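You operate a simulated robot arm through the tools that you are given. There is no shell and no other tool.

You run a simulated robot arm. Do the job below in one go: nothing can be reset, and whatever is moved stays where it is left.

TASK
Put things in order on the top of the assembly bench. At the end: the yellow board fuse (marked "20 A") from the top of the assembly bench stands where the silver hex driver stood; the blue cell four (marked "4") stands where the yellow board fuse stood; the silver hex driver from the top of the assembly bench stands where the white felt pad stood; the white felt pad is on the red reject tray; whatever was shut is shut again. Leave all else as you found it, and nothing knocked over.
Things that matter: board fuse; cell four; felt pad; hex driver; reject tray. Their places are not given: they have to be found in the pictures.

Only the result counts: the job must be done as asked and must still hold three seconds after the hand-in. Knocking over, shifting, dropping, spilling or breaking anything else fails it.

THE ROBOT
A 6-joint arm with a two-finger gripper, fixed in place. Base frame: the origin is at the foot of the arm, x ahead of it, y to its left, z up; the work surface is at about z = 0. Lengths are in mm, angles in rad, forces in N, time in s.
With the tool pointing down near the work surface it reaches from about 240 to 620 mm from the base axis. Its first joint turns from -1.152 to 1.152 rad. Payload 1.37 kg.
The TCP is the grasp point between the finger pads, 22 mm short of the fingertips. In the tool frame z runs along the fingers and y along their closing line. The gripper opens to 92 mm. The gripper's body begins 65 mm behind the TCP.
Orientation is told as [roll, pitch, yaw] about the base's x, y, z axes, in that order, counted from this pose: with the fingers straight down and closing along the base's y, the tool's x points along the base's -x, its y along +y and its z along -z.

THE INTERFACE
- The arm moves only by the tool step_arm. Its argument "moves" is a list of rows, each a list of 3 entries, a list of its own where there are three numbers: the shift along the tool's x, y, z in mm, then the turn, a rotation vector about the tool's x, y, z in rad, then the finger opening in mm, from 0 to 92. In form: [[[x, y, z], [wx, wy, wz], hand], ...]. A call has 1 to 20 rows; each row shifts and turns the commanded pose from where the row before left it, along the tool's axes as they then stand. A row lasts 0.2 s, in which the tool goes at most 50 mm and 0.15 rad; a call with a longer step from one row to the next is refused whole, and so is a gripper value outside its range. Where a pose cannot be reached the arm comes as near as it can. A force on the tool above 40 N (or 10 N above the force at the start of the call, whichever is more), or a blocked arm, ends the call early, and 0.2 s more pass. Each finger halts on what it meets, pressing with about 26 N; the grip force reading is that of the motor and also rises with nothing between the fingers. The clock runs only during rows and for 0.2 s after the last one: add rows that do not move to give the fingers time. It gives the time, the measured TCP pose, the force on the tool (base axes), the opening and the grip force at its end, in the units of the frame above (readings bear some noise), with the torque about the TCP (base axes, N m) and any sound that the robot's microphone picked up.
- Cameras (640 x 400 px; columns grow to the right, rows downward): "scene" is fixed at [22.3, -425.5, 580.9]; the picture's right is [0.87, -0.49, 0.00], its down [-0.30, -0.53, -0.79] and it looks along [0.39, 0.69, -0.61] (base axes); focal length 353 px, centre (320, 200). "wrist" rides on the gripper at [71, 19, -102] in the tool frame; the picture's right is [-0.26, 0.97, 0.00], its down [-0.75, -0.20, -0.63] and it looks along [-0.60, -0.16, 0.78] (tool axes); focal length 280 px, centre (320, 200).
- get_image(camera): a new picture of that camera. The clock stands still meanwhile.
- locate(camera, pixels): for up to 12 pixels [column, row] of the newest picture of that camera ("zoom" is the newest enlarged one), the place [x, y, z] in the base frame of the surface seen there, good to about 3 mm. The clock stands still meanwhile.
- close_up(camera, box): a new picture of the part [left, top, right, bottom] of that camera's present view, enlarged. The clock stands still meanwhile.
- finish_job(): hands the job in; it is judged then, once.

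Unless the task says otherwise, let go and move clear before handing in.

The tools are called after ">>>" by a JSON object that holds its "fn" and its "kwargs". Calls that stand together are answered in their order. step_arm: Moves the arm, as the interface text tells. Its arguments: {"type":"object","properties":{"moves":{"type":"array"}},"required":["moves"]} The other tools are called the same way: get_image (camera) takes a picture; locate (camera, pixels) gives the place of the surface under pixels of a picture; close_up (camera, box) takes an enlarged picture of a part of a camera's view; finish_job () hands the job in.

At the start:

```text
time: 0.0
eef_pos: [449.1, -42.4, 284.1]
tcp_rot: [0.0, 0.0, -0.001]
ft_force: [0.9, -0.1, -0.7]
moment: [-0.05, -0.03, 0.02]
opening: 91.9
grasp_force: 0.1
```

scene: 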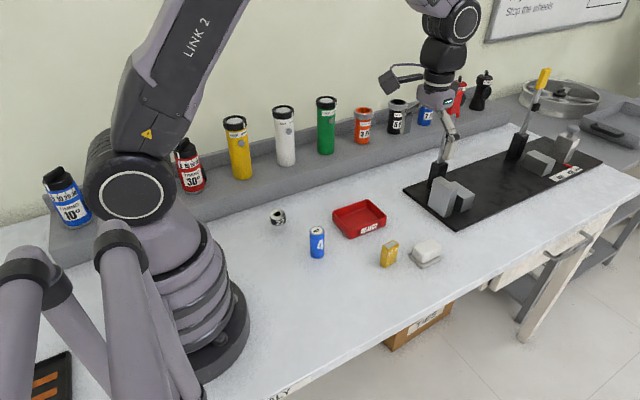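
wrist: 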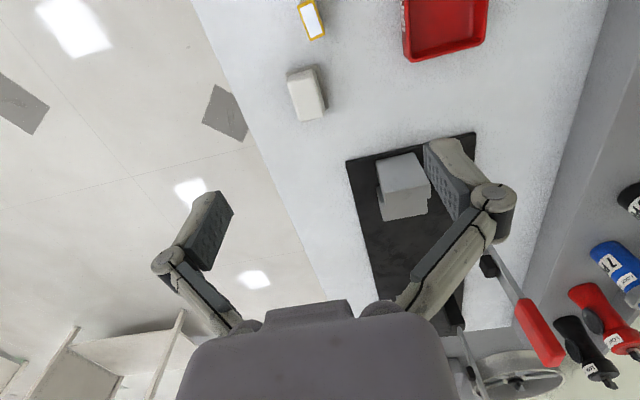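

The scene picture shows a blue cell "4" near (317,243), a yellow fuse near (389,254), a white pad near (426,253), a red tray near (360,219) and a small silver/black object near (278,216). I'll enlarge these areas to identify each one.

>>> {"fn": "close_up", "kwargs": {"camera": "scene", "box": [240, 180, 460, 318]}}

>>> {"fn": "close_up", "kwargs": {"camera": "scene", "box": [400, 60, 640, 240]}}

>>> {"fn": "close_up", "kwargs": {"camera": "scene", "box": [0, 180, 320, 400]}}

```text
2.90 times, centred on (350, 249) of scene
```

zoom: 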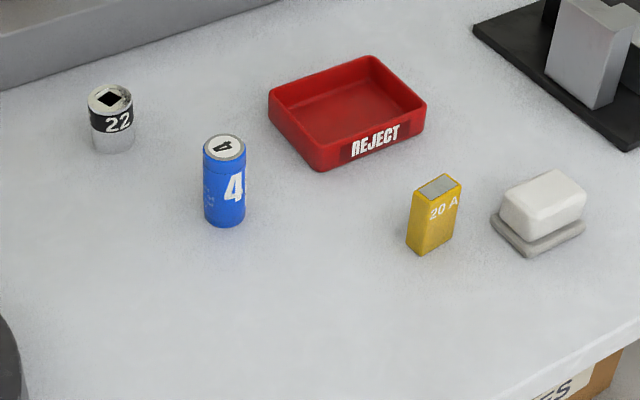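

```text
2.22 times, centred on (520, 150) of scene
```

zoom: 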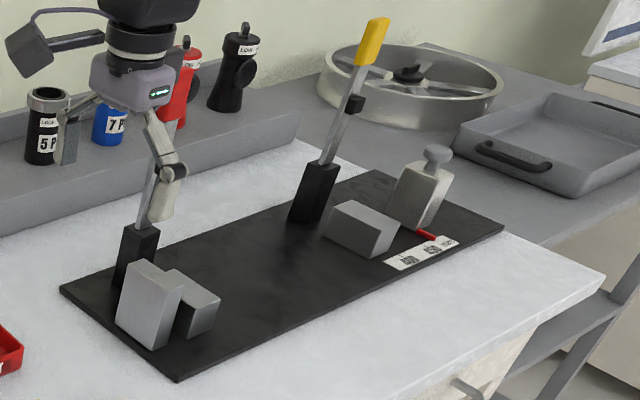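

```text
1.82 times, centred on (160, 290) of scene
```

zoom: 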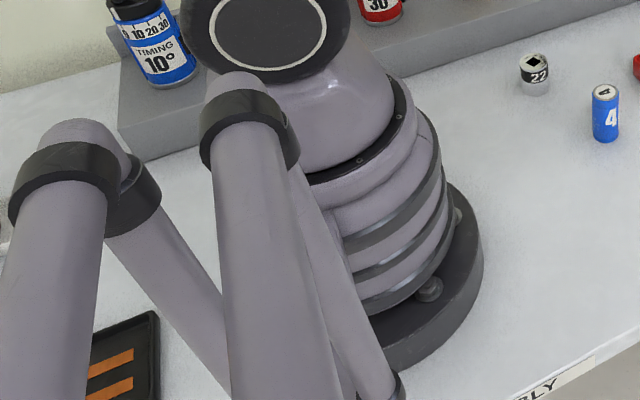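

The bench holds a silver "22" socket (zoom 110,118), which could be the hex driver, along with the blue "4", the fuse "20 A" and the white pad on a grey base. I'll enlarge these further and also look through the wrist camera.

>>> {"fn": "close_up", "kwargs": {"camera": "scene", "box": [375, 225, 455, 275]}}

>>> {"fn": "close_up", "kwargs": {"camera": "scene", "box": [260, 200, 340, 250]}}

>>> {"fn": "close_up", "kwargs": {"camera": "wrist", "box": [250, 0, 500, 156]}}

>>> {"fn": "close_up", "kwargs": {"camera": "wrist", "box": [340, 120, 640, 400]}}

```text
8.00 times, centred on (415, 250) of scene
```

zoom: 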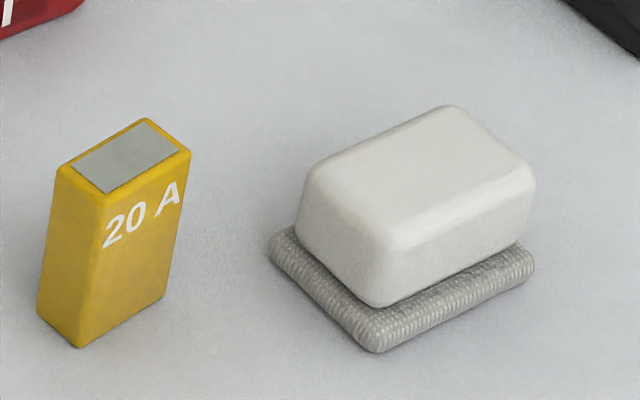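

```text
8.00 times, centred on (300, 225) of scene
```

zoom: 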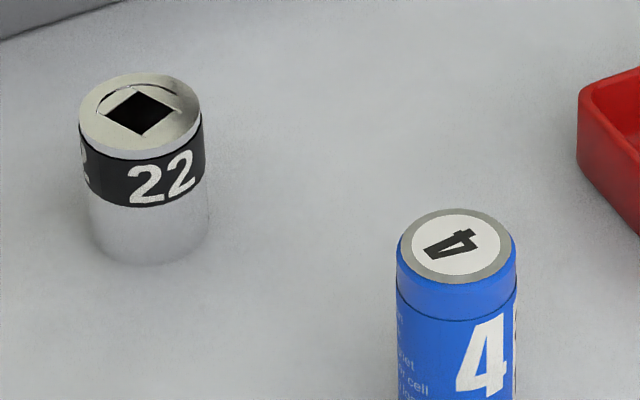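

```text
2.56 times, centred on (375, 78) of wrist
```

zoom: 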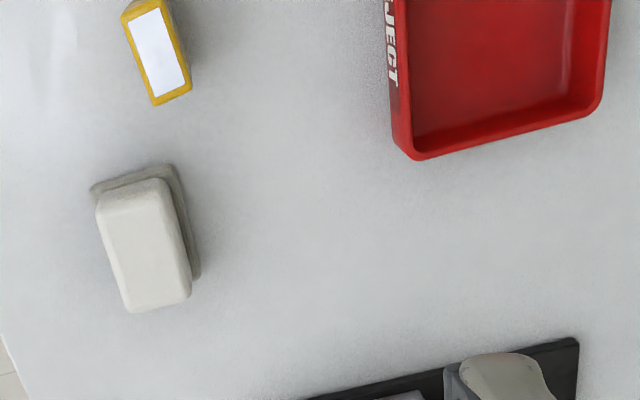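

```text
1.43 times, centred on (490, 260) of wrist
```

zoom: 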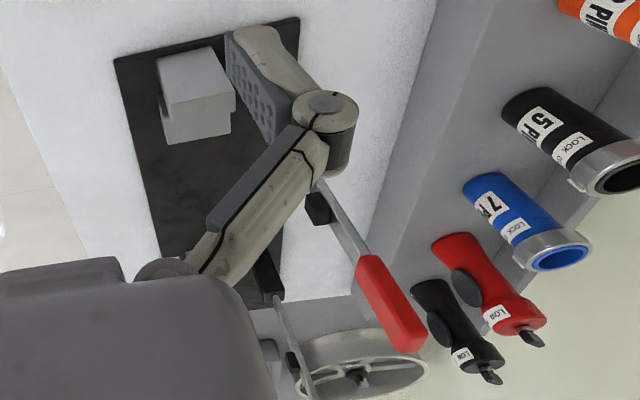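

The socket "22" is the only silver driver-like thing I can see, but the arm may be hiding part of the bench. I'll locate the known items in a fresh close-up before looking around.

>>> {"fn": "close_up", "kwargs": {"camera": "scene", "box": [250, 185, 450, 310]}}

```text
3.20 times, centred on (350, 248) of scene
```

zoom: 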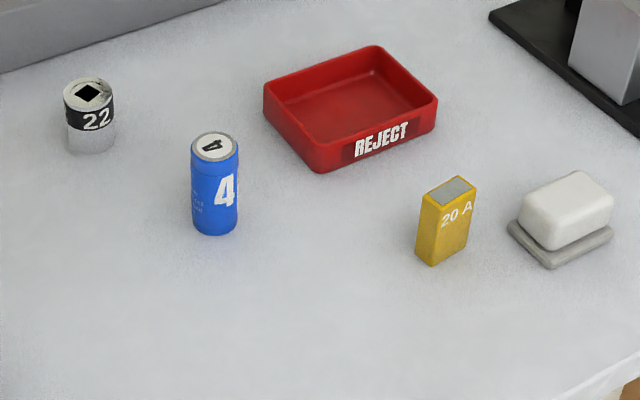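

>>> {"fn": "locate", "kwargs": {"camera": "zoom", "pixels": [[89, 93], [91, 148], [214, 146], [216, 230], [450, 190], [432, 263], [567, 205], [548, 264], [350, 105], [320, 170], [437, 98], [371, 46]]}}

>>> {"fn": "locate", "kwargs": {"camera": "zoom", "pixels": [[426, 194], [443, 208], [476, 188], [457, 177], [508, 225], [613, 232], [520, 205], [553, 248], [612, 200], [575, 172], [265, 85], [316, 145]]}}

```text
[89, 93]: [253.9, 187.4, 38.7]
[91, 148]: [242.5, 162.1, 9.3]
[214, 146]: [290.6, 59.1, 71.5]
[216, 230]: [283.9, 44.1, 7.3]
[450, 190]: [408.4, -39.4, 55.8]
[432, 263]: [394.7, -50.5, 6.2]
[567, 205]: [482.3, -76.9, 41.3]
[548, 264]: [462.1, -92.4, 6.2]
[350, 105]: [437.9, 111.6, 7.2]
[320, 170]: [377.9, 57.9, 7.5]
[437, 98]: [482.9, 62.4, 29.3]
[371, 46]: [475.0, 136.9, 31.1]
```

```text
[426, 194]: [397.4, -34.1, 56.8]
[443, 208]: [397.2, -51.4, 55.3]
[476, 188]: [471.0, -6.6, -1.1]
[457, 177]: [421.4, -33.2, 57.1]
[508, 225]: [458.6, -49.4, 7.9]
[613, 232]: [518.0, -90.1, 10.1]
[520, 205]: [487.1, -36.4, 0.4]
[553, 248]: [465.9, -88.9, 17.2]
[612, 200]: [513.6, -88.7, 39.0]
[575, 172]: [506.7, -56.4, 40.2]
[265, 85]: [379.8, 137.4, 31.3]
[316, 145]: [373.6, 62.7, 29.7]
```

The items sit at roughly: socket (254,187), cell (291,59), fuse (409,-42), pad (489,-71) and tray centre (428,100). Next I'll locate the back ledge and the cylinders on it, so I know what clearance I have.

>>> {"fn": "get_image", "kwargs": {"camera": "scene"}}

>>> {"fn": "locate", "kwargs": {"camera": "scene", "pixels": [[240, 178], [237, 122], [285, 163], [284, 110], [326, 98], [192, 190], [250, 195], [250, 208], [320, 178], [320, 160], [362, 110], [430, 190]]}}

>>> {"fn": "locate", "kwargs": {"camera": "scene", "pixels": [[205, 222], [215, 205], [300, 185], [400, 145], [183, 145], [230, 230], [460, 82], [397, 102], [440, 180], [437, 160], [466, 185], [330, 300]]}}

```text
taken
```

scene: 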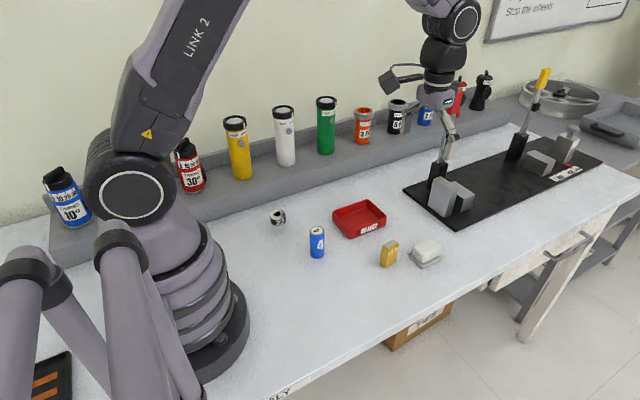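

```text
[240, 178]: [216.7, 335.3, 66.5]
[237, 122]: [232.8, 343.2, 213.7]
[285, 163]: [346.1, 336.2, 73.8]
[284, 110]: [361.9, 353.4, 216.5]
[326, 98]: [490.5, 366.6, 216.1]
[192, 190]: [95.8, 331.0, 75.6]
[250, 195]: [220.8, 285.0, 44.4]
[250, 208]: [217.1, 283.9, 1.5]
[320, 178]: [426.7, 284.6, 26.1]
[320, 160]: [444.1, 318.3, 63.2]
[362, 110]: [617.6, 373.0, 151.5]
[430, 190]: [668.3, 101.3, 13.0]
```

```text
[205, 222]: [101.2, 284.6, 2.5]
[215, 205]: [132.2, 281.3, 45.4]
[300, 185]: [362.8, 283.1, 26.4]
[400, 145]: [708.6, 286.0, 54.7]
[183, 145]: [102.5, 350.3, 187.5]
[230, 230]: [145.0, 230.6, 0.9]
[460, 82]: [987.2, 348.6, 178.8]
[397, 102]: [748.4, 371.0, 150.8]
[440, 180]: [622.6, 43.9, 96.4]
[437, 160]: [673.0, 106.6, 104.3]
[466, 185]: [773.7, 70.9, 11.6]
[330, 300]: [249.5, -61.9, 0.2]
```

The ledge face is at y≈284, so the socket at y≈187 has clearance. I'll take large close-ups one at a time to get exact centres and sizes, starting with the pad and fuse.

>>> {"fn": "close_up", "kwargs": {"camera": "scene", "box": [375, 225, 455, 275]}}

>>> {"fn": "locate", "kwargs": {"camera": "zoom", "pixels": [[62, 170], [107, 205], [187, 155], [147, 122], [80, 345], [42, 308], [162, 298], [318, 170], [450, 112], [525, 172], [390, 240], [378, 345]]}}

>>> {"fn": "locate", "kwargs": {"camera": "zoom", "pixels": [[273, 245], [530, 268], [378, 300], [300, 235], [530, 235], [420, 175], [125, 157], [350, 180], [385, 225], [500, 170], [445, 125], [375, 325]]}}

>>> {"fn": "close_up", "kwargs": {"camera": "scene", "box": [260, 200, 340, 250]}}

>>> {"fn": "locate", "kwargs": {"camera": "zoom", "pixels": [[140, 82], [90, 118], [192, 110], [135, 150], [150, 258], [95, 225], [205, 220], [457, 247], [405, 240], [508, 240], [455, 275], [455, 215]]}}

```text
8.00 times, centred on (415, 250) of scene
```

zoom: 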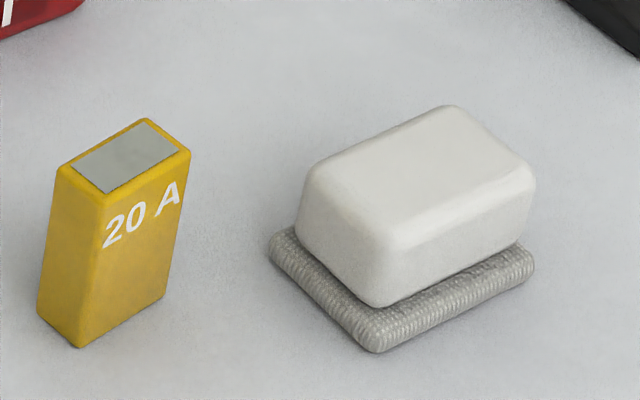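

```text
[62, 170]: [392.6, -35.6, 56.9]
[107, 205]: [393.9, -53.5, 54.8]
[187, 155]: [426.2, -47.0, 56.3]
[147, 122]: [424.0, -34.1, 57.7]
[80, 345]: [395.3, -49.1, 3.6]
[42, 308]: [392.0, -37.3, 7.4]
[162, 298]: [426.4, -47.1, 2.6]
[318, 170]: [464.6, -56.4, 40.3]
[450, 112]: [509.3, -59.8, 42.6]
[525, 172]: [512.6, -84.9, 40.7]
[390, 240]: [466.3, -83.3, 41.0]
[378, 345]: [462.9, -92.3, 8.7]
```

```text
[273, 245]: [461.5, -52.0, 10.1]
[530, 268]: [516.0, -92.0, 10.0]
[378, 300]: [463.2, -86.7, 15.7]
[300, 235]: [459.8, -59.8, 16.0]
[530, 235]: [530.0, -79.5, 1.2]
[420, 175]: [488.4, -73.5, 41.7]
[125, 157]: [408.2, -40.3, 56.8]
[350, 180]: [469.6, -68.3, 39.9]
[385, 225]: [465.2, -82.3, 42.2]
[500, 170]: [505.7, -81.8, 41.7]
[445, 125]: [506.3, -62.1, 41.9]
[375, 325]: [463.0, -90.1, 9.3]
```

```text
8.00 times, centred on (300, 225) of scene
```

zoom: 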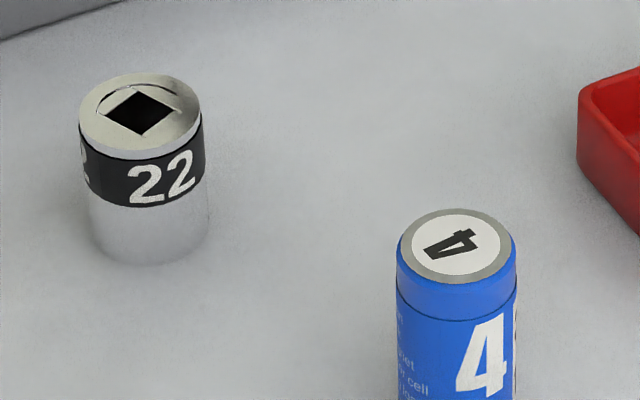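

```text
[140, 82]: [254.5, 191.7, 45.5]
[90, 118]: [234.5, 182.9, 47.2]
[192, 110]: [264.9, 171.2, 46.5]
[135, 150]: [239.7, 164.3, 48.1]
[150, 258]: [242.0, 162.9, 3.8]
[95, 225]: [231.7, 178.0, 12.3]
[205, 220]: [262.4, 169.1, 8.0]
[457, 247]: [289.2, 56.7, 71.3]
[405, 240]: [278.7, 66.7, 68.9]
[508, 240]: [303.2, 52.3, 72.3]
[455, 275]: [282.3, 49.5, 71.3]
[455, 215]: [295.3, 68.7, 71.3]
```

The measurements give socket centre (248,178), height 47; cell centre (290,59), height 71; fuse centre (409,-42), height 57; pad centre (489,-72), height 41. Nothing else within reach is silver, so the "22" socket is the hex driver. I'll hover above the pad first.

>>> {"fn": "step_arm", "kwargs": {"moves": [[[-8, -5.8, 30], [0, 0, 0], 80], [[-8, -5.8, 30], [0, 0, 0], 70], [[-8, -5.8, 30], [0, 0, 0], 70], [[-8, -5.8, 30], [0, 0, 0], 70], [[-7.5, -6, 30], [0, 0, 0], 70], [[0, 0, 20], [0, 0, 0], 70], [[0, 0, 0], [0, 0, 0], 70]]}}

>>> {"fn": "get_image", "kwargs": {"camera": "wrist"}}

>>> {"fn": "get_image", "kwargs": {"camera": "scene"}}

```text
time: 1.6
eef_pos: [489.2, -70.9, 115.2]
tcp_rot: [0.0, 0.001, 0.001]
ft_force: [-0.1, -0.6, 0.6]
moment: [-0.01, -0.01, 0.01]
opening: 69.8
grasp_force: 0.0
```

```text
taken
```

wrist: 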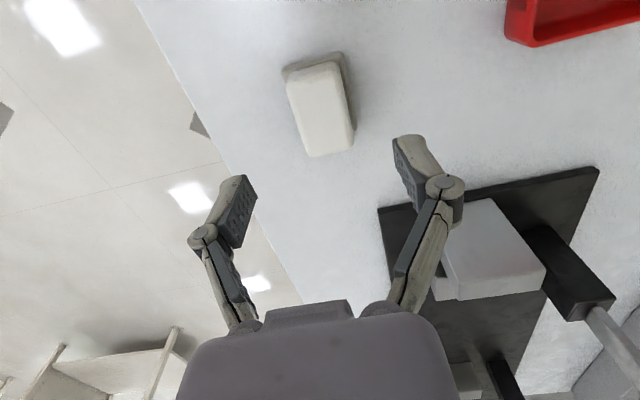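

```text
taken
```

scene: 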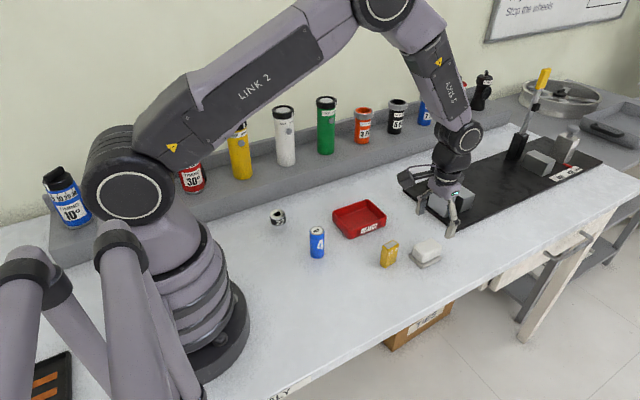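

The TCP is above the pad, and the pad's wrist pixels span about (285,65) to (355,155). I'll check its centre and corners with the wrist camera.

>>> {"fn": "close_up", "kwargs": {"camera": "wrist", "box": [240, 20, 400, 170]}}

>>> {"fn": "locate", "kwargs": {"camera": "wrist", "pixels": [[283, 72], [343, 53], [288, 84], [335, 64], [312, 152], [353, 140], [321, 108], [290, 76], [350, 100], [308, 140], [345, 75], [505, 35]]}}

```text
2.67 times, centred on (320, 95) of wrist
```

zoom: 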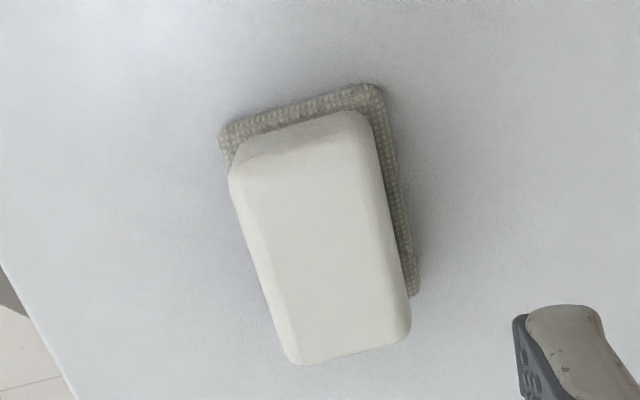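

```text
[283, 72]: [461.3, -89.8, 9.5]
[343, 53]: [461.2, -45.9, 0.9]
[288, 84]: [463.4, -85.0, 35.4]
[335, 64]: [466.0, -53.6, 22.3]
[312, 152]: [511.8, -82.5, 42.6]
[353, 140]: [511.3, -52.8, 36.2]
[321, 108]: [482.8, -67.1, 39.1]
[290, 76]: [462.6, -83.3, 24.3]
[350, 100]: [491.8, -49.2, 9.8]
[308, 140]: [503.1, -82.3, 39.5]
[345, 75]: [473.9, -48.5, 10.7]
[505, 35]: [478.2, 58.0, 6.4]
```

The pad centre comes out at about (488.5,-70.5), in line with the TCP. I'll go down to z≈40, which puts the fingertips at about 18, above the felt base, and close on the white block.

>>> {"fn": "step_arm", "kwargs": {"moves": [[[0, 0, 25], [0, 0, 0], 64], [[0, 0, 25], [0, 0, 0], 60], [[0, 0, 15], [0, 0, 0], 60], [[0, 0, 10], [0, 0, 0], 60], [[0, 0, 0], [0, 0, 0], 60], [[0, 0, 0], [0, 0, 0], 20], [[0, 0, 0], [0, 0, 0], 20], [[0, 0, 0], [0, 0, 0], 20], [[0, 0, 0], [0, 0, 0], 20], [[0, 0, 0], [0, 0, 0], 20]]}}

>>> {"fn": "get_image", "kwargs": {"camera": "scene"}}

```text
time: 3.8
eef_pos: [488.8, -71.3, 39.5]
tcp_rot: [0.0, -0.001, -0.001]
ft_force: [0.4, 0.4, -0.2]
moment: [0.03, -0.02, 0.0]
opening: 35.3
grasp_force: 26.3
```

```text
taken
```

scene: 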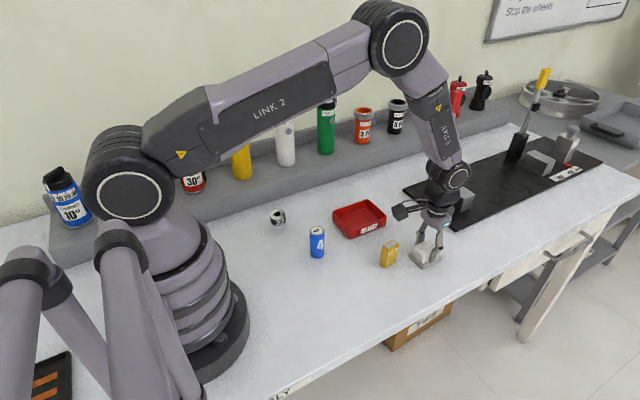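

The grip holds at 35.3 mm with 26 N. I'll lift the pad and take a careful look at the tray to find its centre.

>>> {"fn": "step_arm", "kwargs": {"moves": [[[0, 0, -10], [0, 0, 0], 20], [[0, 0, -20], [0, 0, 0], 20], [[0, 0, -30], [0, 0, 0], 20], [[0, 0, -30], [0, 0, 0], 20], [[0, 0, 0], [0, 0, 0], 20]]}}

>>> {"fn": "close_up", "kwargs": {"camera": "scene", "box": [320, 190, 400, 240]}}

>>> {"fn": "get_image", "kwargs": {"camera": "wrist"}}

```text
time: 5.0
eef_pos: [487.9, -71.3, 130.5]
tcp_rot: [0.001, -0.002, 0.001]
ft_force: [-0.9, -0.5, -0.4]
moment: [-0.05, 0.03, 0.0]
opening: 35.0
grasp_force: 26.0
```

```text
8.00 times, centred on (360, 215) of scene
```

zoom: 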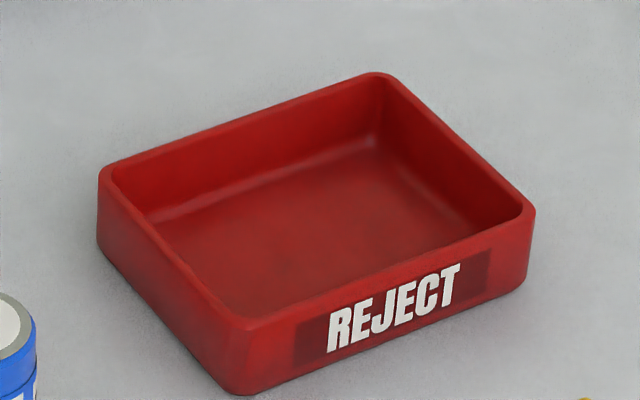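

```text
taken
```

wrist: 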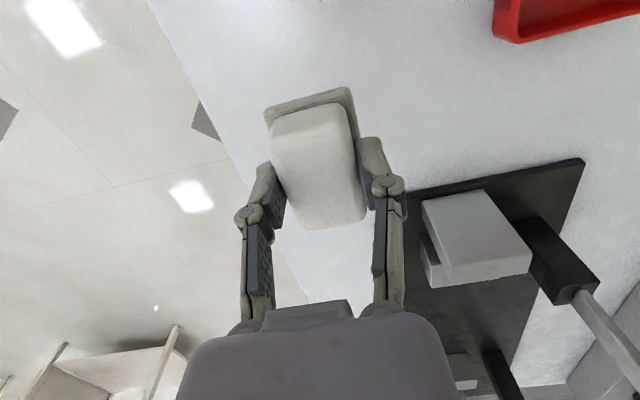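

>>> {"fn": "locate", "kwargs": {"camera": "zoom", "pixels": [[104, 172], [240, 325], [530, 212], [378, 77], [150, 222], [260, 310], [495, 222], [375, 145], [320, 220], [245, 124], [385, 270], [445, 140]]}}

>>> {"fn": "locate", "kwargs": {"camera": "zoom", "pixels": [[165, 250], [200, 275], [450, 200], [400, 170], [250, 190], [300, 170], [370, 250], [310, 280], [240, 390], [528, 275], [100, 240], [180, 300]]}}

```text
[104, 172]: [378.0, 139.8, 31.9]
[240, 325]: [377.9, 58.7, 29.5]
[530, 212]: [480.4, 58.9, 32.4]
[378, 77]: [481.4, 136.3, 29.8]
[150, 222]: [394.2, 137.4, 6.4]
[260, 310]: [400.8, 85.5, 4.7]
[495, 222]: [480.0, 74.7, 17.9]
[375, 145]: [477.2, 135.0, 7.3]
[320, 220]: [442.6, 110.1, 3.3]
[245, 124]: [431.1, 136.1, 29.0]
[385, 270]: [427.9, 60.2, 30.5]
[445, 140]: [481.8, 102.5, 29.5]
```

```text
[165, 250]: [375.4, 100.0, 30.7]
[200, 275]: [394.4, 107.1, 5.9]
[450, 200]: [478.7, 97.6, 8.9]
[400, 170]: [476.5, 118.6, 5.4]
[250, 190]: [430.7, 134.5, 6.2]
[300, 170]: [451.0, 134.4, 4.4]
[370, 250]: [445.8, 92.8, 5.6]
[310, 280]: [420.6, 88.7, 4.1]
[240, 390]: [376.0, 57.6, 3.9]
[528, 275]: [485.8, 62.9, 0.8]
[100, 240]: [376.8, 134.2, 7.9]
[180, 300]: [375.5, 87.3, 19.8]
```

The tray spans x 376–483 and y 58–138, with its centre at about (429.5,98) and its floor at z≈5. I'll carry the pad at height to above the centre of the tray.

>>> {"fn": "step_arm", "kwargs": {"moves": [[[6, 18, 0], [0, 0, 0], 20], [[10, 28, 0], [0, 0, 0], 20], [[10, 29, 0], [0, 0, 0], 20], [[10, 29, 0], [0, 0, 0], 20], [[10, 29, 0], [0, 0, 0], 20], [[8, 24, 0], [0, 0, 0], 20], [[4.5, 12.3, 0], [0, 0, 0], 20], [[0, 0, 0], [0, 0, 0], 20], [[0, 0, 0], [0, 0, 0], 20]]}}

>>> {"fn": "get_image", "kwargs": {"camera": "wrist"}}

>>> {"fn": "get_image", "kwargs": {"camera": "scene"}}

```text
time: 7.0
eef_pos: [429.0, 98.9, 128.9]
tcp_rot: [0.0, 0.001, 0.001]
ft_force: [-1.0, 0.5, -0.5]
moment: [0.0, 0.0, -0.02]
opening: 34.7
grasp_force: 26.1
```

```text
taken
```

wrist: 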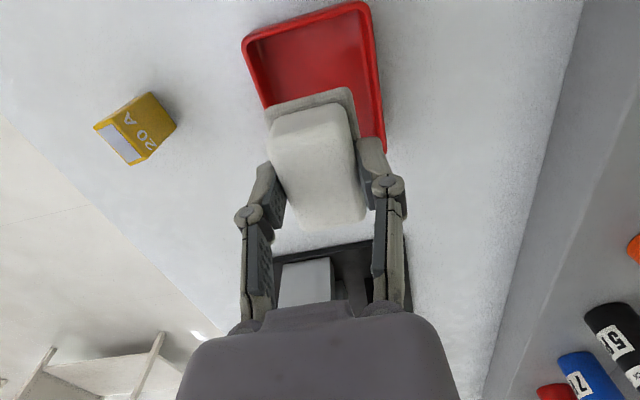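

```text
taken
```

scene: 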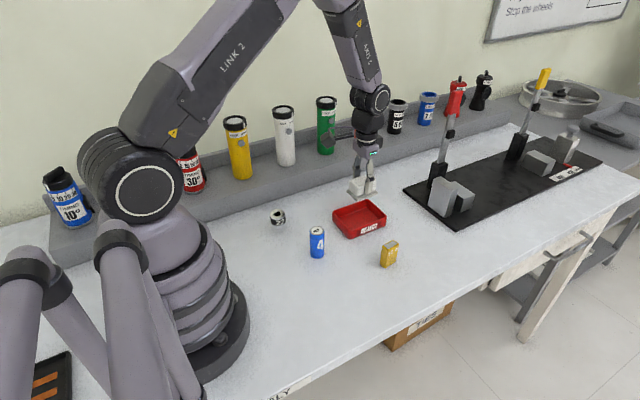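

The pad lines up over the tray. I'll lower it to just above the floor first, then creep down.

>>> {"fn": "step_arm", "kwargs": {"moves": [[[0, 0, 20], [0, 0, 0], 20], [[0, 0, 25], [0, 0, 0], 20], [[0, 0, 20], [0, 0, 0], 20], [[0, 0, 10], [0, 0, 0], 20], [[0, 0, 4], [0, 0, 0], 20], [[0, 0, 2], [0, 0, 0], 20], [[0, 0, 0], [0, 0, 0], 20]]}}

>>> {"fn": "close_up", "kwargs": {"camera": "scene", "box": [320, 170, 416, 230]}}

```text
time: 8.6
eef_pos: [428.1, 98.1, 47.9]
tcp_rot: [0.001, 0.001, 0.0]
ft_force: [0.1, 0.1, -0.3]
moment: [0.0, 0.0, -0.03]
opening: 35.2
grasp_force: 25.9
```

```text
6.67 times, centred on (368, 200) of scene
```

zoom: 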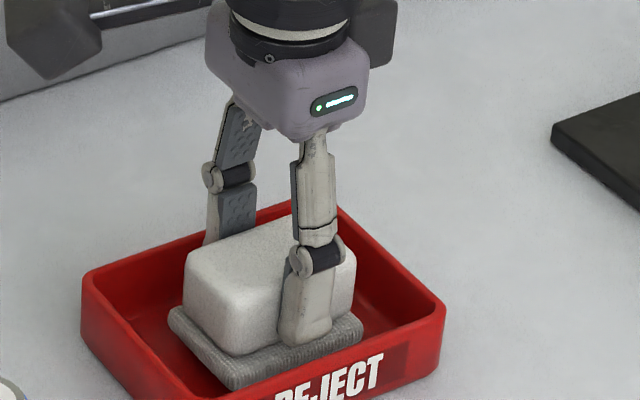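

The pad sits just above the tray floor inside the walls. I'll creep down in 1 mm steps and read the force.

>>> {"fn": "step_arm", "kwargs": {"moves": [[[0, 0, 1], [0, 0, 0], 20], [[0, 0, 1], [0, 0, 0], 20], [[0, 0, 0], [0, 0, 0], 20]]}}

```text
time: 9.4
eef_pos: [429.9, 96.5, 46.8]
tcp_rot: [0.001, 0.0, 0.0]
ft_force: [0.0, 0.4, -1.6]
moment: [0.02, 0.03, -0.01]
opening: 35.1
grasp_force: 26.1
```

>>> {"fn": "step_arm", "kwargs": {"moves": [[[0, 0, 1], [0, 0, 0], 20], [[0, 0, 0], [0, 0, 0], 20]]}}

```text
time: 10.0
eef_pos: [428.8, 97.8, 46.0]
tcp_rot: [0.0, 0.0, -0.001]
ft_force: [-0.5, 1.0, -0.1]
moment: [0.01, 0.04, 0.01]
opening: 35.0
grasp_force: 26.4
```

>>> {"fn": "step_arm", "kwargs": {"moves": [[[0, 0, 1], [0, 0, 0], 20], [[0, 0, 0], [0, 0, 0], 20]]}}

>>> {"fn": "close_up", "kwargs": {"camera": "scene", "box": [320, 190, 400, 240]}}

```text
time: 10.6
eef_pos: [429.3, 97.2, 45.4]
tcp_rot: [0.001, 0.001, 0.001]
ft_force: [-0.1, -0.3, -0.6]
moment: [0.02, -0.01, 0.02]
opening: 34.9
grasp_force: 26.2
```

```text
8.00 times, centred on (360, 215) of scene
```

zoom: 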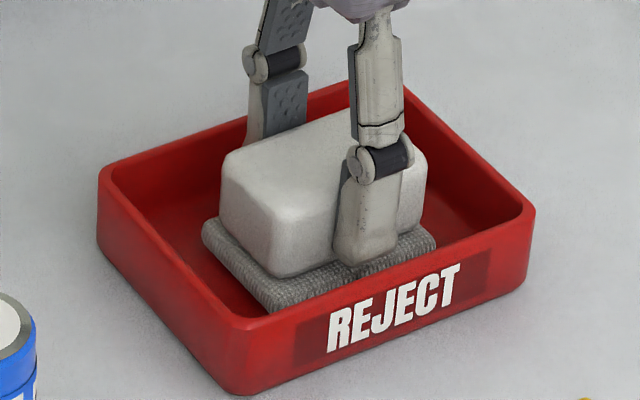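

There's still no clear contact at z=45.4, so I'll continue down in 1 mm steps.

>>> {"fn": "step_arm", "kwargs": {"moves": [[[0, 0, 1], [0, 0, 0], 20], [[0, 0, 0], [0, 0, 0], 20]]}}

>>> {"fn": "step_arm", "kwargs": {"moves": [[[0, 0, 1], [0, 0, 0], 20], [[0, 0, 0], [0, 0, 0], 20]]}}

```text
time: 11.2
eef_pos: [428.8, 97.1, 45.0]
tcp_rot: [0.001, -0.002, -0.001]
ft_force: [0.4, 0.1, 0.1]
moment: [0.0, 0.02, -0.03]
opening: 34.8
grasp_force: 25.9
```

```text
time: 11.8
eef_pos: [429.2, 99.2, 43.4]
tcp_rot: [0.001, -0.003, 0.0]
ft_force: [0.7, 0.7, -0.7]
moment: [0.03, -0.01, 0.01]
opening: 35.1
grasp_force: 26.0
```

>>> {"fn": "step_arm", "kwargs": {"moves": [[[0, 0, 1], [0, 0, 0], 20], [[0, 0, 0], [0, 0, 0], 20]]}}

>>> {"fn": "close_up", "kwargs": {"camera": "scene", "box": [320, 190, 400, 240]}}

```text
time: 12.4
eef_pos: [430.1, 98.6, 43.7]
tcp_rot: [-0.001, 0.0, 0.0]
ft_force: [-8.0, -2.1, 25.7]
moment: [-0.1, 0.25, 0.0]
opening: 35.2
grasp_force: 26.3
```

```text
8.00 times, centred on (360, 215) of scene
```

zoom: 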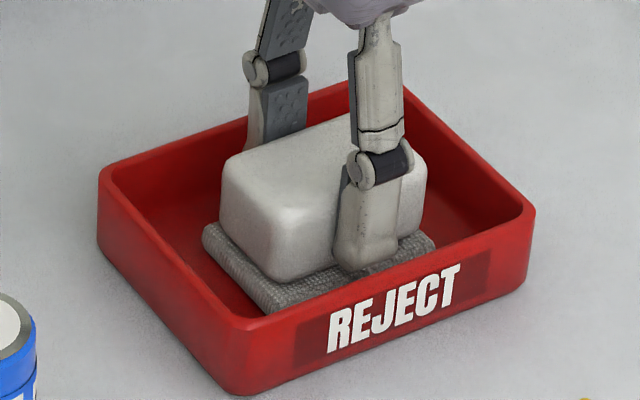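

Contact shows at 25.7 N, so the pad is resting on the tray floor. I'll ease up half a millimetre, open a little to stay clear of the walls, then lift straight up.

>>> {"fn": "step_arm", "kwargs": {"moves": [[[0, 0, -0.6], [0, 0, 0], 30], [[0, 0, 0], [0, 0, 0], 42], [[0, 0, 0], [0, 0, 0], 42], [[0, 0, 0], [0, 0, 0], 42], [[0, 0, -6], [0, 0, 0], 42], [[0, 0, -15], [0, 0, 0], 42], [[0, 0, -30], [0, 0, 0], 50], [[0, 0, -40], [0, 0, 0], 60], [[0, 0, 0], [0, 0, 0], 60]]}}

>>> {"fn": "get_image", "kwargs": {"camera": "scene"}}

>>> {"fn": "close_up", "kwargs": {"camera": "scene", "box": [320, 190, 400, 240]}}

```text
time: 14.4
eef_pos: [429.6, 99.9, 132.4]
tcp_rot: [0.0, 0.001, 0.0]
ft_force: [0.3, 0.2, 0.4]
moment: [0.01, -0.01, -0.02]
opening: 59.9
grasp_force: 0.0
```

```text
taken
```

scene: 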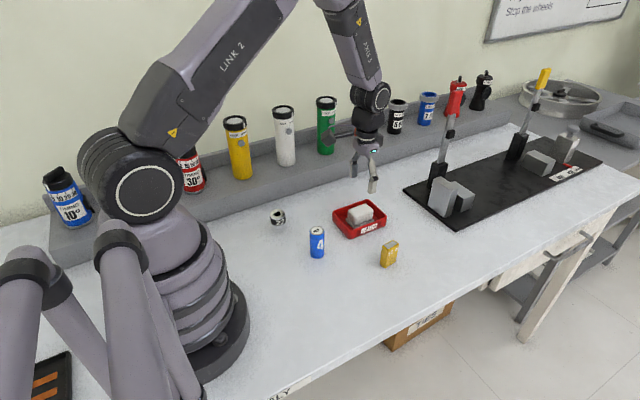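

```text
8.00 times, centred on (360, 215) of scene
```

zoom: 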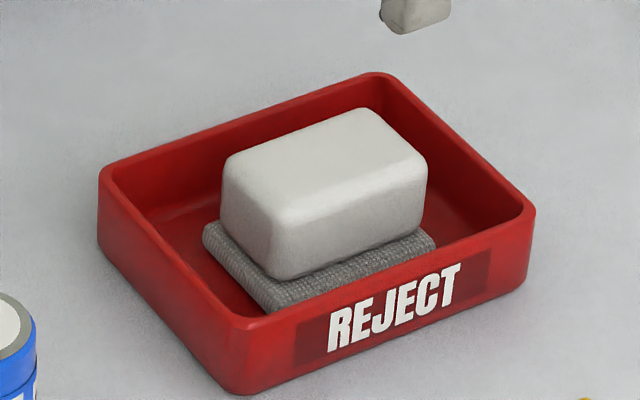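

The pad sits squarely in the tray and the tray hasn't moved. I'll move to above the socket at about (248.5,177.5).

>>> {"fn": "step_arm", "kwargs": {"moves": [[[15, 7, 0], [0, 0, 0], 60], [[28, 12, 0], [0, 0, 0], 60], [[30, 13, 0], [0, 0, 0], 60], [[30, 13, 0], [0, 0, 0], 60], [[30, 13, 0], [0, 0, 0], 60], [[28, 12, 0], [0, 0, 0], 60], [[20.6, 9.8, 0], [0, 0, 0], 60], [[0, 0, 0], [0, 0, 0], 60], [[0, 0, 0], [0, 0, 0], 60]]}}

>>> {"fn": "get_image", "kwargs": {"camera": "wrist"}}

>>> {"fn": "get_image", "kwargs": {"camera": "scene"}}

```text
time: 16.4
eef_pos: [248.6, 177.5, 133.9]
tcp_rot: [0.002, 0.001, 0.001]
ft_force: [-0.3, -0.5, -0.7]
moment: [-0.04, -0.02, -0.01]
opening: 60.2
grasp_force: 0.1
```

```text
taken
```

wrist: 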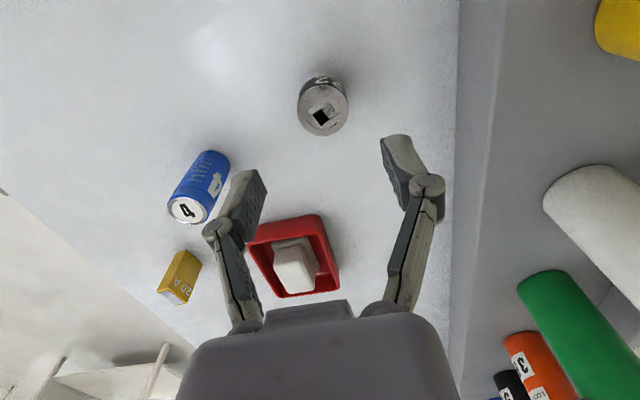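

```text
taken
```

scene: 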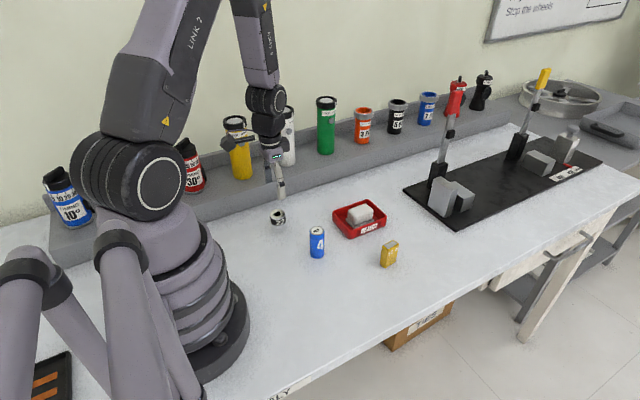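

The socket shows at wrist pixel (322,105), between the fingers. I'll check its top and base positions with the wrist camera.

>>> {"fn": "close_up", "kwargs": {"camera": "wrist", "box": [280, 60, 376, 150]}}

>>> {"fn": "locate", "kwargs": {"camera": "wrist", "pixels": [[302, 118], [344, 108], [320, 133], [323, 96], [309, 103], [338, 98], [299, 100], [346, 90], [313, 75], [330, 75]]}}

```text
4.44 times, centred on (328, 105) of wrist
```

zoom: 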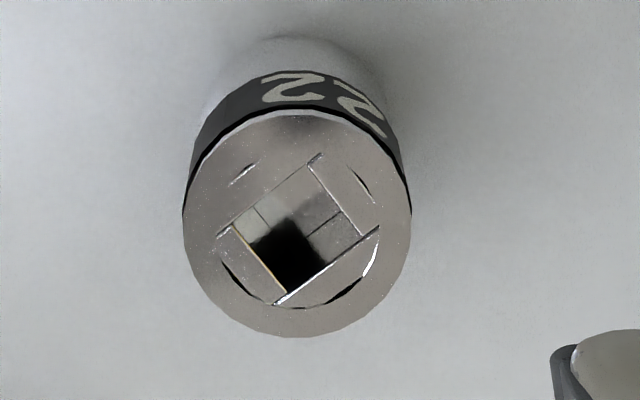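

```text
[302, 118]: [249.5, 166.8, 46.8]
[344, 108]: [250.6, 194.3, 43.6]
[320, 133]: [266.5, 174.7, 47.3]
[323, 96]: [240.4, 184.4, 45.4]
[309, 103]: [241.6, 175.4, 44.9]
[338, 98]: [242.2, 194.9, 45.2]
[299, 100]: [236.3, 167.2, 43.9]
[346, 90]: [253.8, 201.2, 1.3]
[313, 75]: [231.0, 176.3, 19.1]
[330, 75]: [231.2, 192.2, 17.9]
```

>>> {"fn": "locate", "kwargs": {"camera": "zoom", "pixels": [[190, 215], [404, 215], [297, 118], [297, 330], [215, 150], [380, 300], [220, 295], [375, 150]]}}

```text
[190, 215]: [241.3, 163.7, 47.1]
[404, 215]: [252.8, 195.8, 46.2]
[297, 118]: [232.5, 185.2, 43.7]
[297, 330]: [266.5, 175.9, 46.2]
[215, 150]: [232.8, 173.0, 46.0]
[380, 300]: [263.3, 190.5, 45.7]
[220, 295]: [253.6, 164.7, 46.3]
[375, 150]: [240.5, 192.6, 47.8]
```

The socket centre is at about (248,179), height 46 and diameter 34. I'll shift 1.5 mm in y, descend to z≈32 and close.

>>> {"fn": "step_arm", "kwargs": {"moves": [[[0.5, 1.5, 15], [0, 0, 0], 60], [[0, 0, 25], [0, 0, 0], 60], [[0, 0, 25], [0, 0, 0], 60], [[0, 0, 20], [0, 0, 0], 60], [[0, 0, 12], [0, 0, 0], 60], [[0, 0, 4], [0, 0, 0], 60], [[0, 0, 0], [0, 0, 0], 60], [[0, 0, 0], [0, 0, 0], 20], [[0, 0, 0], [0, 0, 0], 20], [[0, 0, 0], [0, 0, 0], 20], [[0, 0, 0], [0, 0, 0], 20], [[0, 0, 0], [0, 0, 0], 20]]}}

>>> {"fn": "close_up", "kwargs": {"camera": "scene", "box": [240, 180, 320, 230]}}

```text
time: 19.0
eef_pos: [248.2, 180.3, 32.7]
tcp_rot: [0.001, 0.0, -0.002]
ft_force: [-1.5, 0.8, 2.3]
moment: [0.07, 0.01, 0.04]
opening: 39.0
grasp_force: 26.3
```

```text
8.00 times, centred on (280, 205) of scene
```

zoom: 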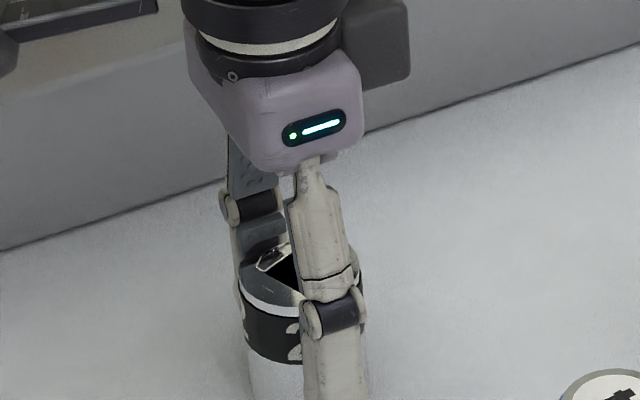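

The grip holds on the socket at 39 mm with 26 N. I'll lift it straight up and check that it holds.

>>> {"fn": "step_arm", "kwargs": {"moves": [[[0, 0, -5], [0, 0, 0], 20], [[0, 0, -15], [0, 0, 0], 20], [[0, 0, -25], [0, 0, 0], 20], [[0, 0, -30], [0, 0, 0], 20], [[0, 0, -30], [0, 0, 0], 20], [[0, 0, 0], [0, 0, 0], 20]]}}

>>> {"fn": "get_image", "kwargs": {"camera": "wrist"}}

>>> {"fn": "get_image", "kwargs": {"camera": "scene"}}

```text
time: 20.4
eef_pos: [247.6, 180.2, 139.6]
tcp_rot: [-0.001, -0.001, 0.001]
ft_force: [0.6, 0.3, -0.5]
moment: [0.03, -0.03, 0.01]
opening: 38.1
grasp_force: 26.5
```

```text
taken
```

wrist: 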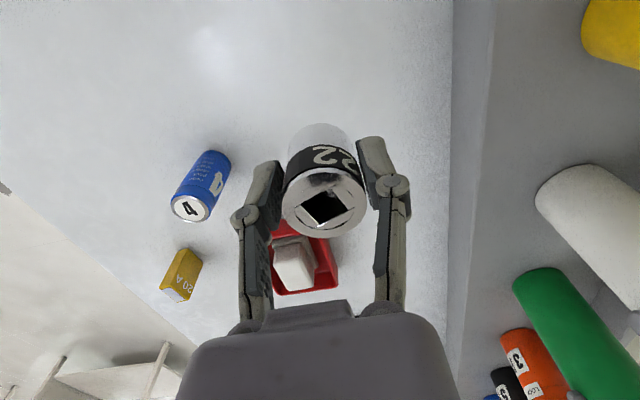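

```text
taken
```

scene: 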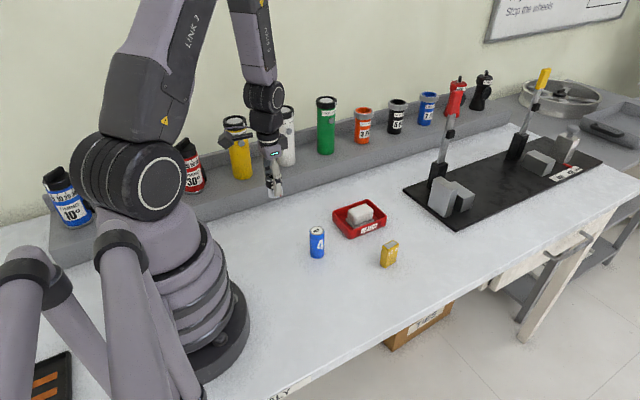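

The socket is held and upright, with its base about 105 mm up. I'll carry it to the old pad place at (488.6,-71.3), staying above everything.

>>> {"fn": "step_arm", "kwargs": {"moves": [[[-10, -10.3, 0], [0, 0, 0], 20], [[-21, -22, 0], [0, 0, 0], 20], [[-21, -22, 0], [0, 0, 0], 20], [[-21, -22, 0], [0, 0, 0], 20], [[-21, -22, 0], [0, 0, 0], 20], [[-21, -22, 0], [0, 0, 0], 20], [[-21, -22, 0], [0, 0, 0], 20], [[-21, -22, 0], [0, 0, 0], 20], [[-21, -22, 0], [0, 0, 0], 20], [[-21, -22, 0], [0, 0, 0], 20], [[-21, -22, 0], [0, 0, 0], 20], [[-12, -12, 0], [0, 0, 0], 20], [[-8.6, -8, 0], [0, 0, 0], 20], [[0, 0, 0], [0, 0, 0], 20], [[0, 0, 0], [0, 0, 0], 20]]}}

>>> {"fn": "get_image", "kwargs": {"camera": "wrist"}}

>>> {"fn": "get_image", "kwargs": {"camera": "scene"}}

```text
time: 23.6
eef_pos: [487.0, -70.7, 137.9]
tcp_rot: [0.0, 0.001, -0.001]
ft_force: [0.2, 0.5, -0.9]
moment: [0.0, -0.02, 0.03]
opening: 37.7
grasp_force: 25.9
```

```text
taken
```

wrist: 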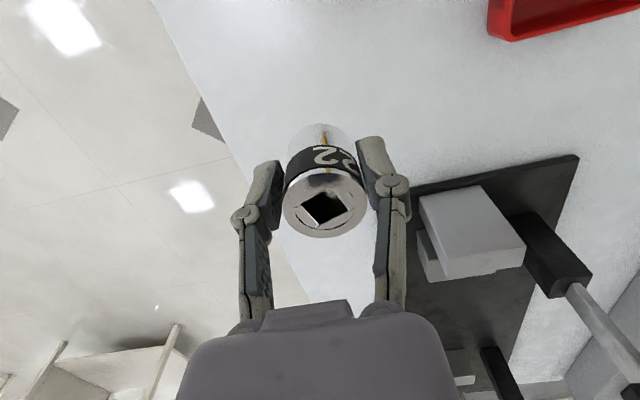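

```text
taken
```

scene: 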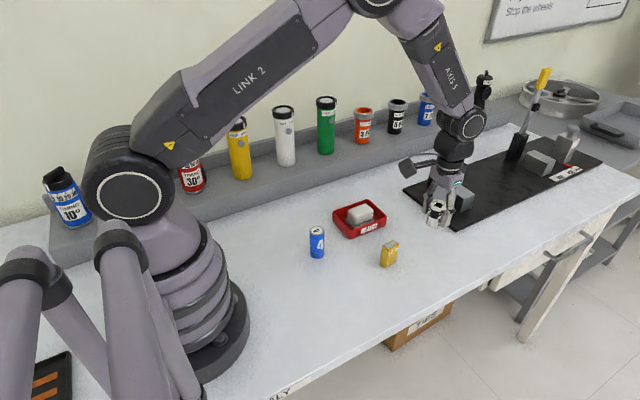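

The socket is over the old pad spot. I'll lower it to within a few millimetres, then creep.

>>> {"fn": "step_arm", "kwargs": {"moves": [[[0, 0, 15], [0, 0, 0], 20], [[0, 0, 25], [0, 0, 0], 20], [[0, 0, 25], [0, 0, 0], 20], [[0, 0, 20], [0, 0, 0], 20], [[0, 0, 11], [0, 0, 0], 20], [[0, 0, 5], [0, 0, 0], 20], [[0, 0, 1.5], [0, 0, 0], 20], [[0, 0, 0], [0, 0, 0], 20]]}}

>>> {"fn": "close_up", "kwargs": {"camera": "scene", "box": [380, 220, 460, 270]}}

```text
time: 25.4
eef_pos: [489.4, -70.0, 34.6]
tcp_rot: [0.001, 0.001, 0.001]
ft_force: [-0.1, -0.1, -0.5]
moment: [-0.02, -0.03, -0.01]
opening: 37.7
grasp_force: 26.1
```

```text
8.00 times, centred on (420, 245) of scene
```

zoom: 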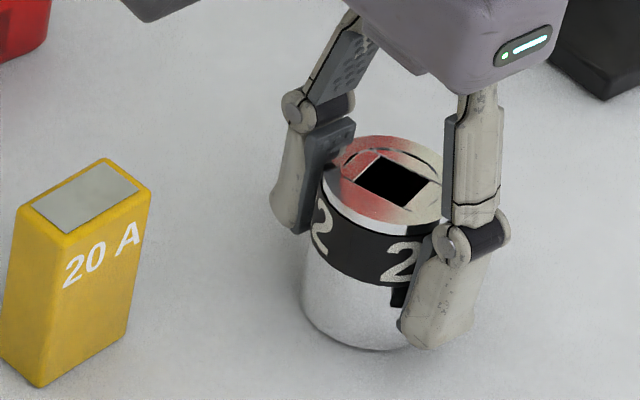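

>>> {"fn": "step_arm", "kwargs": {"moves": [[[0, 0, 0.8], [0, 0, 0], 20], [[0, 0, 0.8], [0, 0, 0], 20], [[0, 0, 0], [0, 0, 0], 20]]}}

>>> {"fn": "step_arm", "kwargs": {"moves": [[[0, 0, 0.6], [0, 0, 0], 20], [[0, 0, 0], [0, 0, 0], 20]]}}

```text
time: 26.2
eef_pos: [488.6, -70.5, 34.2]
tcp_rot: [0.0, -0.001, 0.0]
ft_force: [0.5, 1.2, 0.4]
moment: [0.05, 0.0, -0.01]
opening: 37.5
grasp_force: 25.5
```

```text
time: 26.8
eef_pos: [488.2, -70.6, 34.2]
tcp_rot: [0.0, 0.001, 0.0]
ft_force: [-3.7, 1.4, 13.7]
moment: [0.32, 0.02, 0.12]
opening: 37.6
grasp_force: 25.6
```

Contact shows at 13.7 N, so the socket is on the bench. I'll open the fingers and rise straight up.

>>> {"fn": "step_arm", "kwargs": {"moves": [[[0, 0, 0], [0, 0, 0], 40], [[0, 0, 0], [0, 0, 0], 50], [[0, 0, 0], [0, 0, 0], 58], [[0, 0, 0], [0, 0, 0], 58], [[0, 0, -8], [0, 0, 0], 58], [[0, 0, -20], [0, 0, 0], 58], [[0, 0, -35], [0, 0, 0], 58], [[0, 0, -40], [0, 0, 0], 58], [[0, 0, 0], [0, 0, 0], 58]]}}

>>> {"fn": "get_image", "kwargs": {"camera": "wrist"}}

>>> {"fn": "close_up", "kwargs": {"camera": "scene", "box": [375, 225, 455, 275]}}

```text
time: 28.8
eef_pos: [485.9, -70.8, 136.7]
tcp_rot: [0.001, -0.001, 0.0]
ft_force: [1.0, 0.0, 0.6]
moment: [0.01, 0.0, -0.01]
opening: 57.9
grasp_force: 0.0
```

```text
taken
```

wrist: 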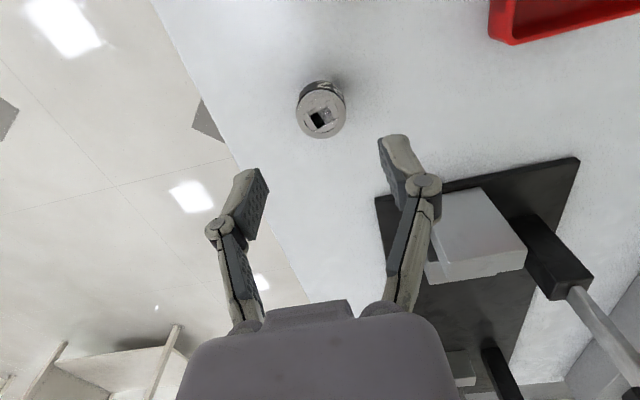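

```text
8.00 times, centred on (415, 250) of scene
```

zoom: 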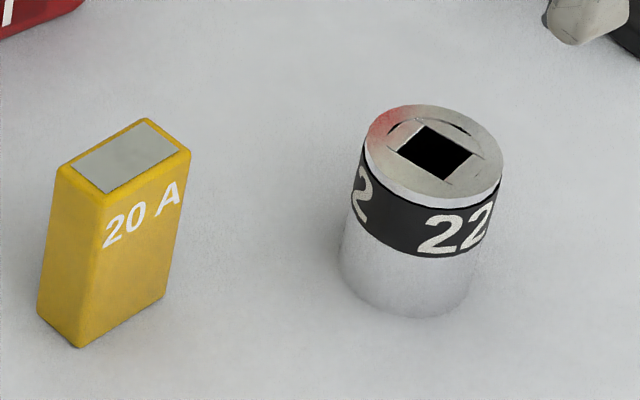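

The socket stands upright at the pad's old place. I'll check its centre and take the fuse's corners again.

>>> {"fn": "locate", "kwargs": {"camera": "zoom", "pixels": [[370, 150], [498, 165], [432, 110], [435, 202], [62, 170], [107, 205], [187, 155], [147, 122], [80, 345], [42, 308], [162, 298], [125, 157]]}}

>>> {"fn": "close_up", "kwargs": {"camera": "wrist", "box": [280, 60, 376, 150]}}

>>> {"fn": "locate", "kwargs": {"camera": "zoom", "pixels": [[190, 230], [395, 230], [285, 135], [290, 335], [210, 170], [375, 300], [215, 300], [370, 160]]}}

```text
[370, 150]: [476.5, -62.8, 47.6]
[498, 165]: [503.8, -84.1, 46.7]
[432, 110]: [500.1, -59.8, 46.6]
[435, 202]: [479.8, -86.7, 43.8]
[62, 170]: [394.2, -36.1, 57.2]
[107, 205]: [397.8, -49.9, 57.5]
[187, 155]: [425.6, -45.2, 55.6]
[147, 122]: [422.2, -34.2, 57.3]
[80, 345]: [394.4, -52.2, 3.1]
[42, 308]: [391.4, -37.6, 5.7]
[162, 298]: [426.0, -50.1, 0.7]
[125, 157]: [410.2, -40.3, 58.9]
```

```text
4.44 times, centred on (328, 105) of wrist
```

zoom: 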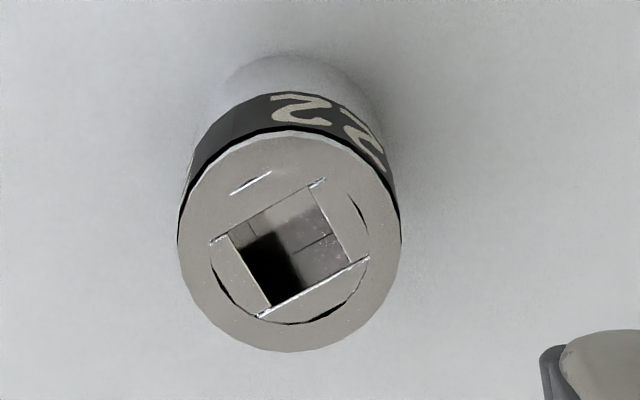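

```text
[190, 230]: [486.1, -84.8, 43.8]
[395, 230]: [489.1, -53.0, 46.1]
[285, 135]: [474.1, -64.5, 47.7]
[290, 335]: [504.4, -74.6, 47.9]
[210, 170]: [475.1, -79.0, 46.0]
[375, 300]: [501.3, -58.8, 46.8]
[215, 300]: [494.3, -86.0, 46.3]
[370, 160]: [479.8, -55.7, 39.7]
```

The socket centre averages (489,-71.5), matching the pad's old centre. Next is the fuse at about (409.5,-42), and I'll hover above it.

>>> {"fn": "step_arm", "kwargs": {"moves": [[[15, 6, 0], [0, 0, 0], 58], [[25, 9, 0], [0, 0, 0], 58], [[25, 9, 0], [0, 0, 0], 50], [[14.1, 5.3, 0], [0, 0, 0], 45], [[0, 0, 0], [0, 0, 0], 45], [[0, 0, 0], [0, 0, 0], 45]]}}

>>> {"fn": "get_image", "kwargs": {"camera": "wrist"}}

>>> {"fn": "close_up", "kwargs": {"camera": "wrist", "box": [280, 60, 376, 150]}}

```text
time: 30.2
eef_pos: [409.1, -42.2, 135.2]
tcp_rot: [0.001, 0.002, 0.0]
ft_force: [0.6, -0.1, 0.5]
moment: [0.0, -0.03, 0.01]
opening: 45.0
grasp_force: 0.1
```

```text
taken
```

wrist: 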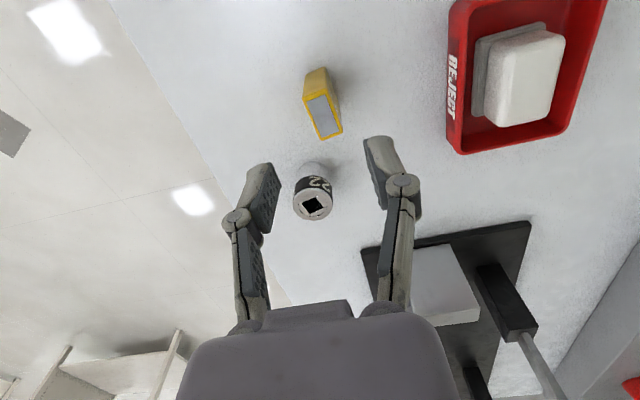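

```text
4.44 times, centred on (328, 105) of wrist
```

zoom: 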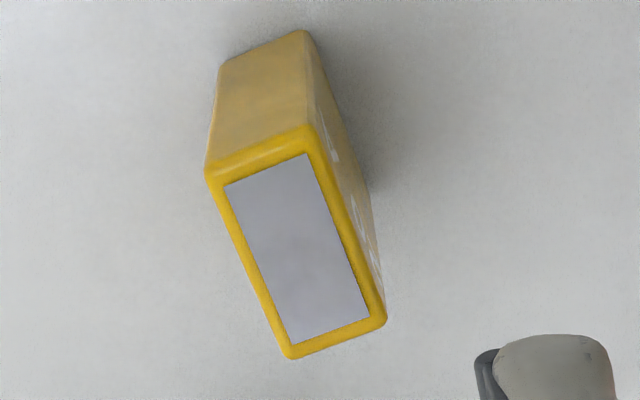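

>>> {"fn": "locate", "kwargs": {"camera": "zoom", "pixels": [[212, 175], [308, 135], [382, 318], [292, 352], [297, 245], [226, 68], [300, 38], [225, 185], [305, 160], [368, 310], [295, 340], [378, 270]]}}

```text
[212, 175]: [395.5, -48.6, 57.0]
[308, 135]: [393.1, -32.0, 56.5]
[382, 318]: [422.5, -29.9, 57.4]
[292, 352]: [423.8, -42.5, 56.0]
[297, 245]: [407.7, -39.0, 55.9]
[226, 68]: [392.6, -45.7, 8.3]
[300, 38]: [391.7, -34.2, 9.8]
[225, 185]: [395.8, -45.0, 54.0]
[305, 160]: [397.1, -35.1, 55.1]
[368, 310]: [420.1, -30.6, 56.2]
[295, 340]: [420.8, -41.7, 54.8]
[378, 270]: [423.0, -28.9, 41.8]
```

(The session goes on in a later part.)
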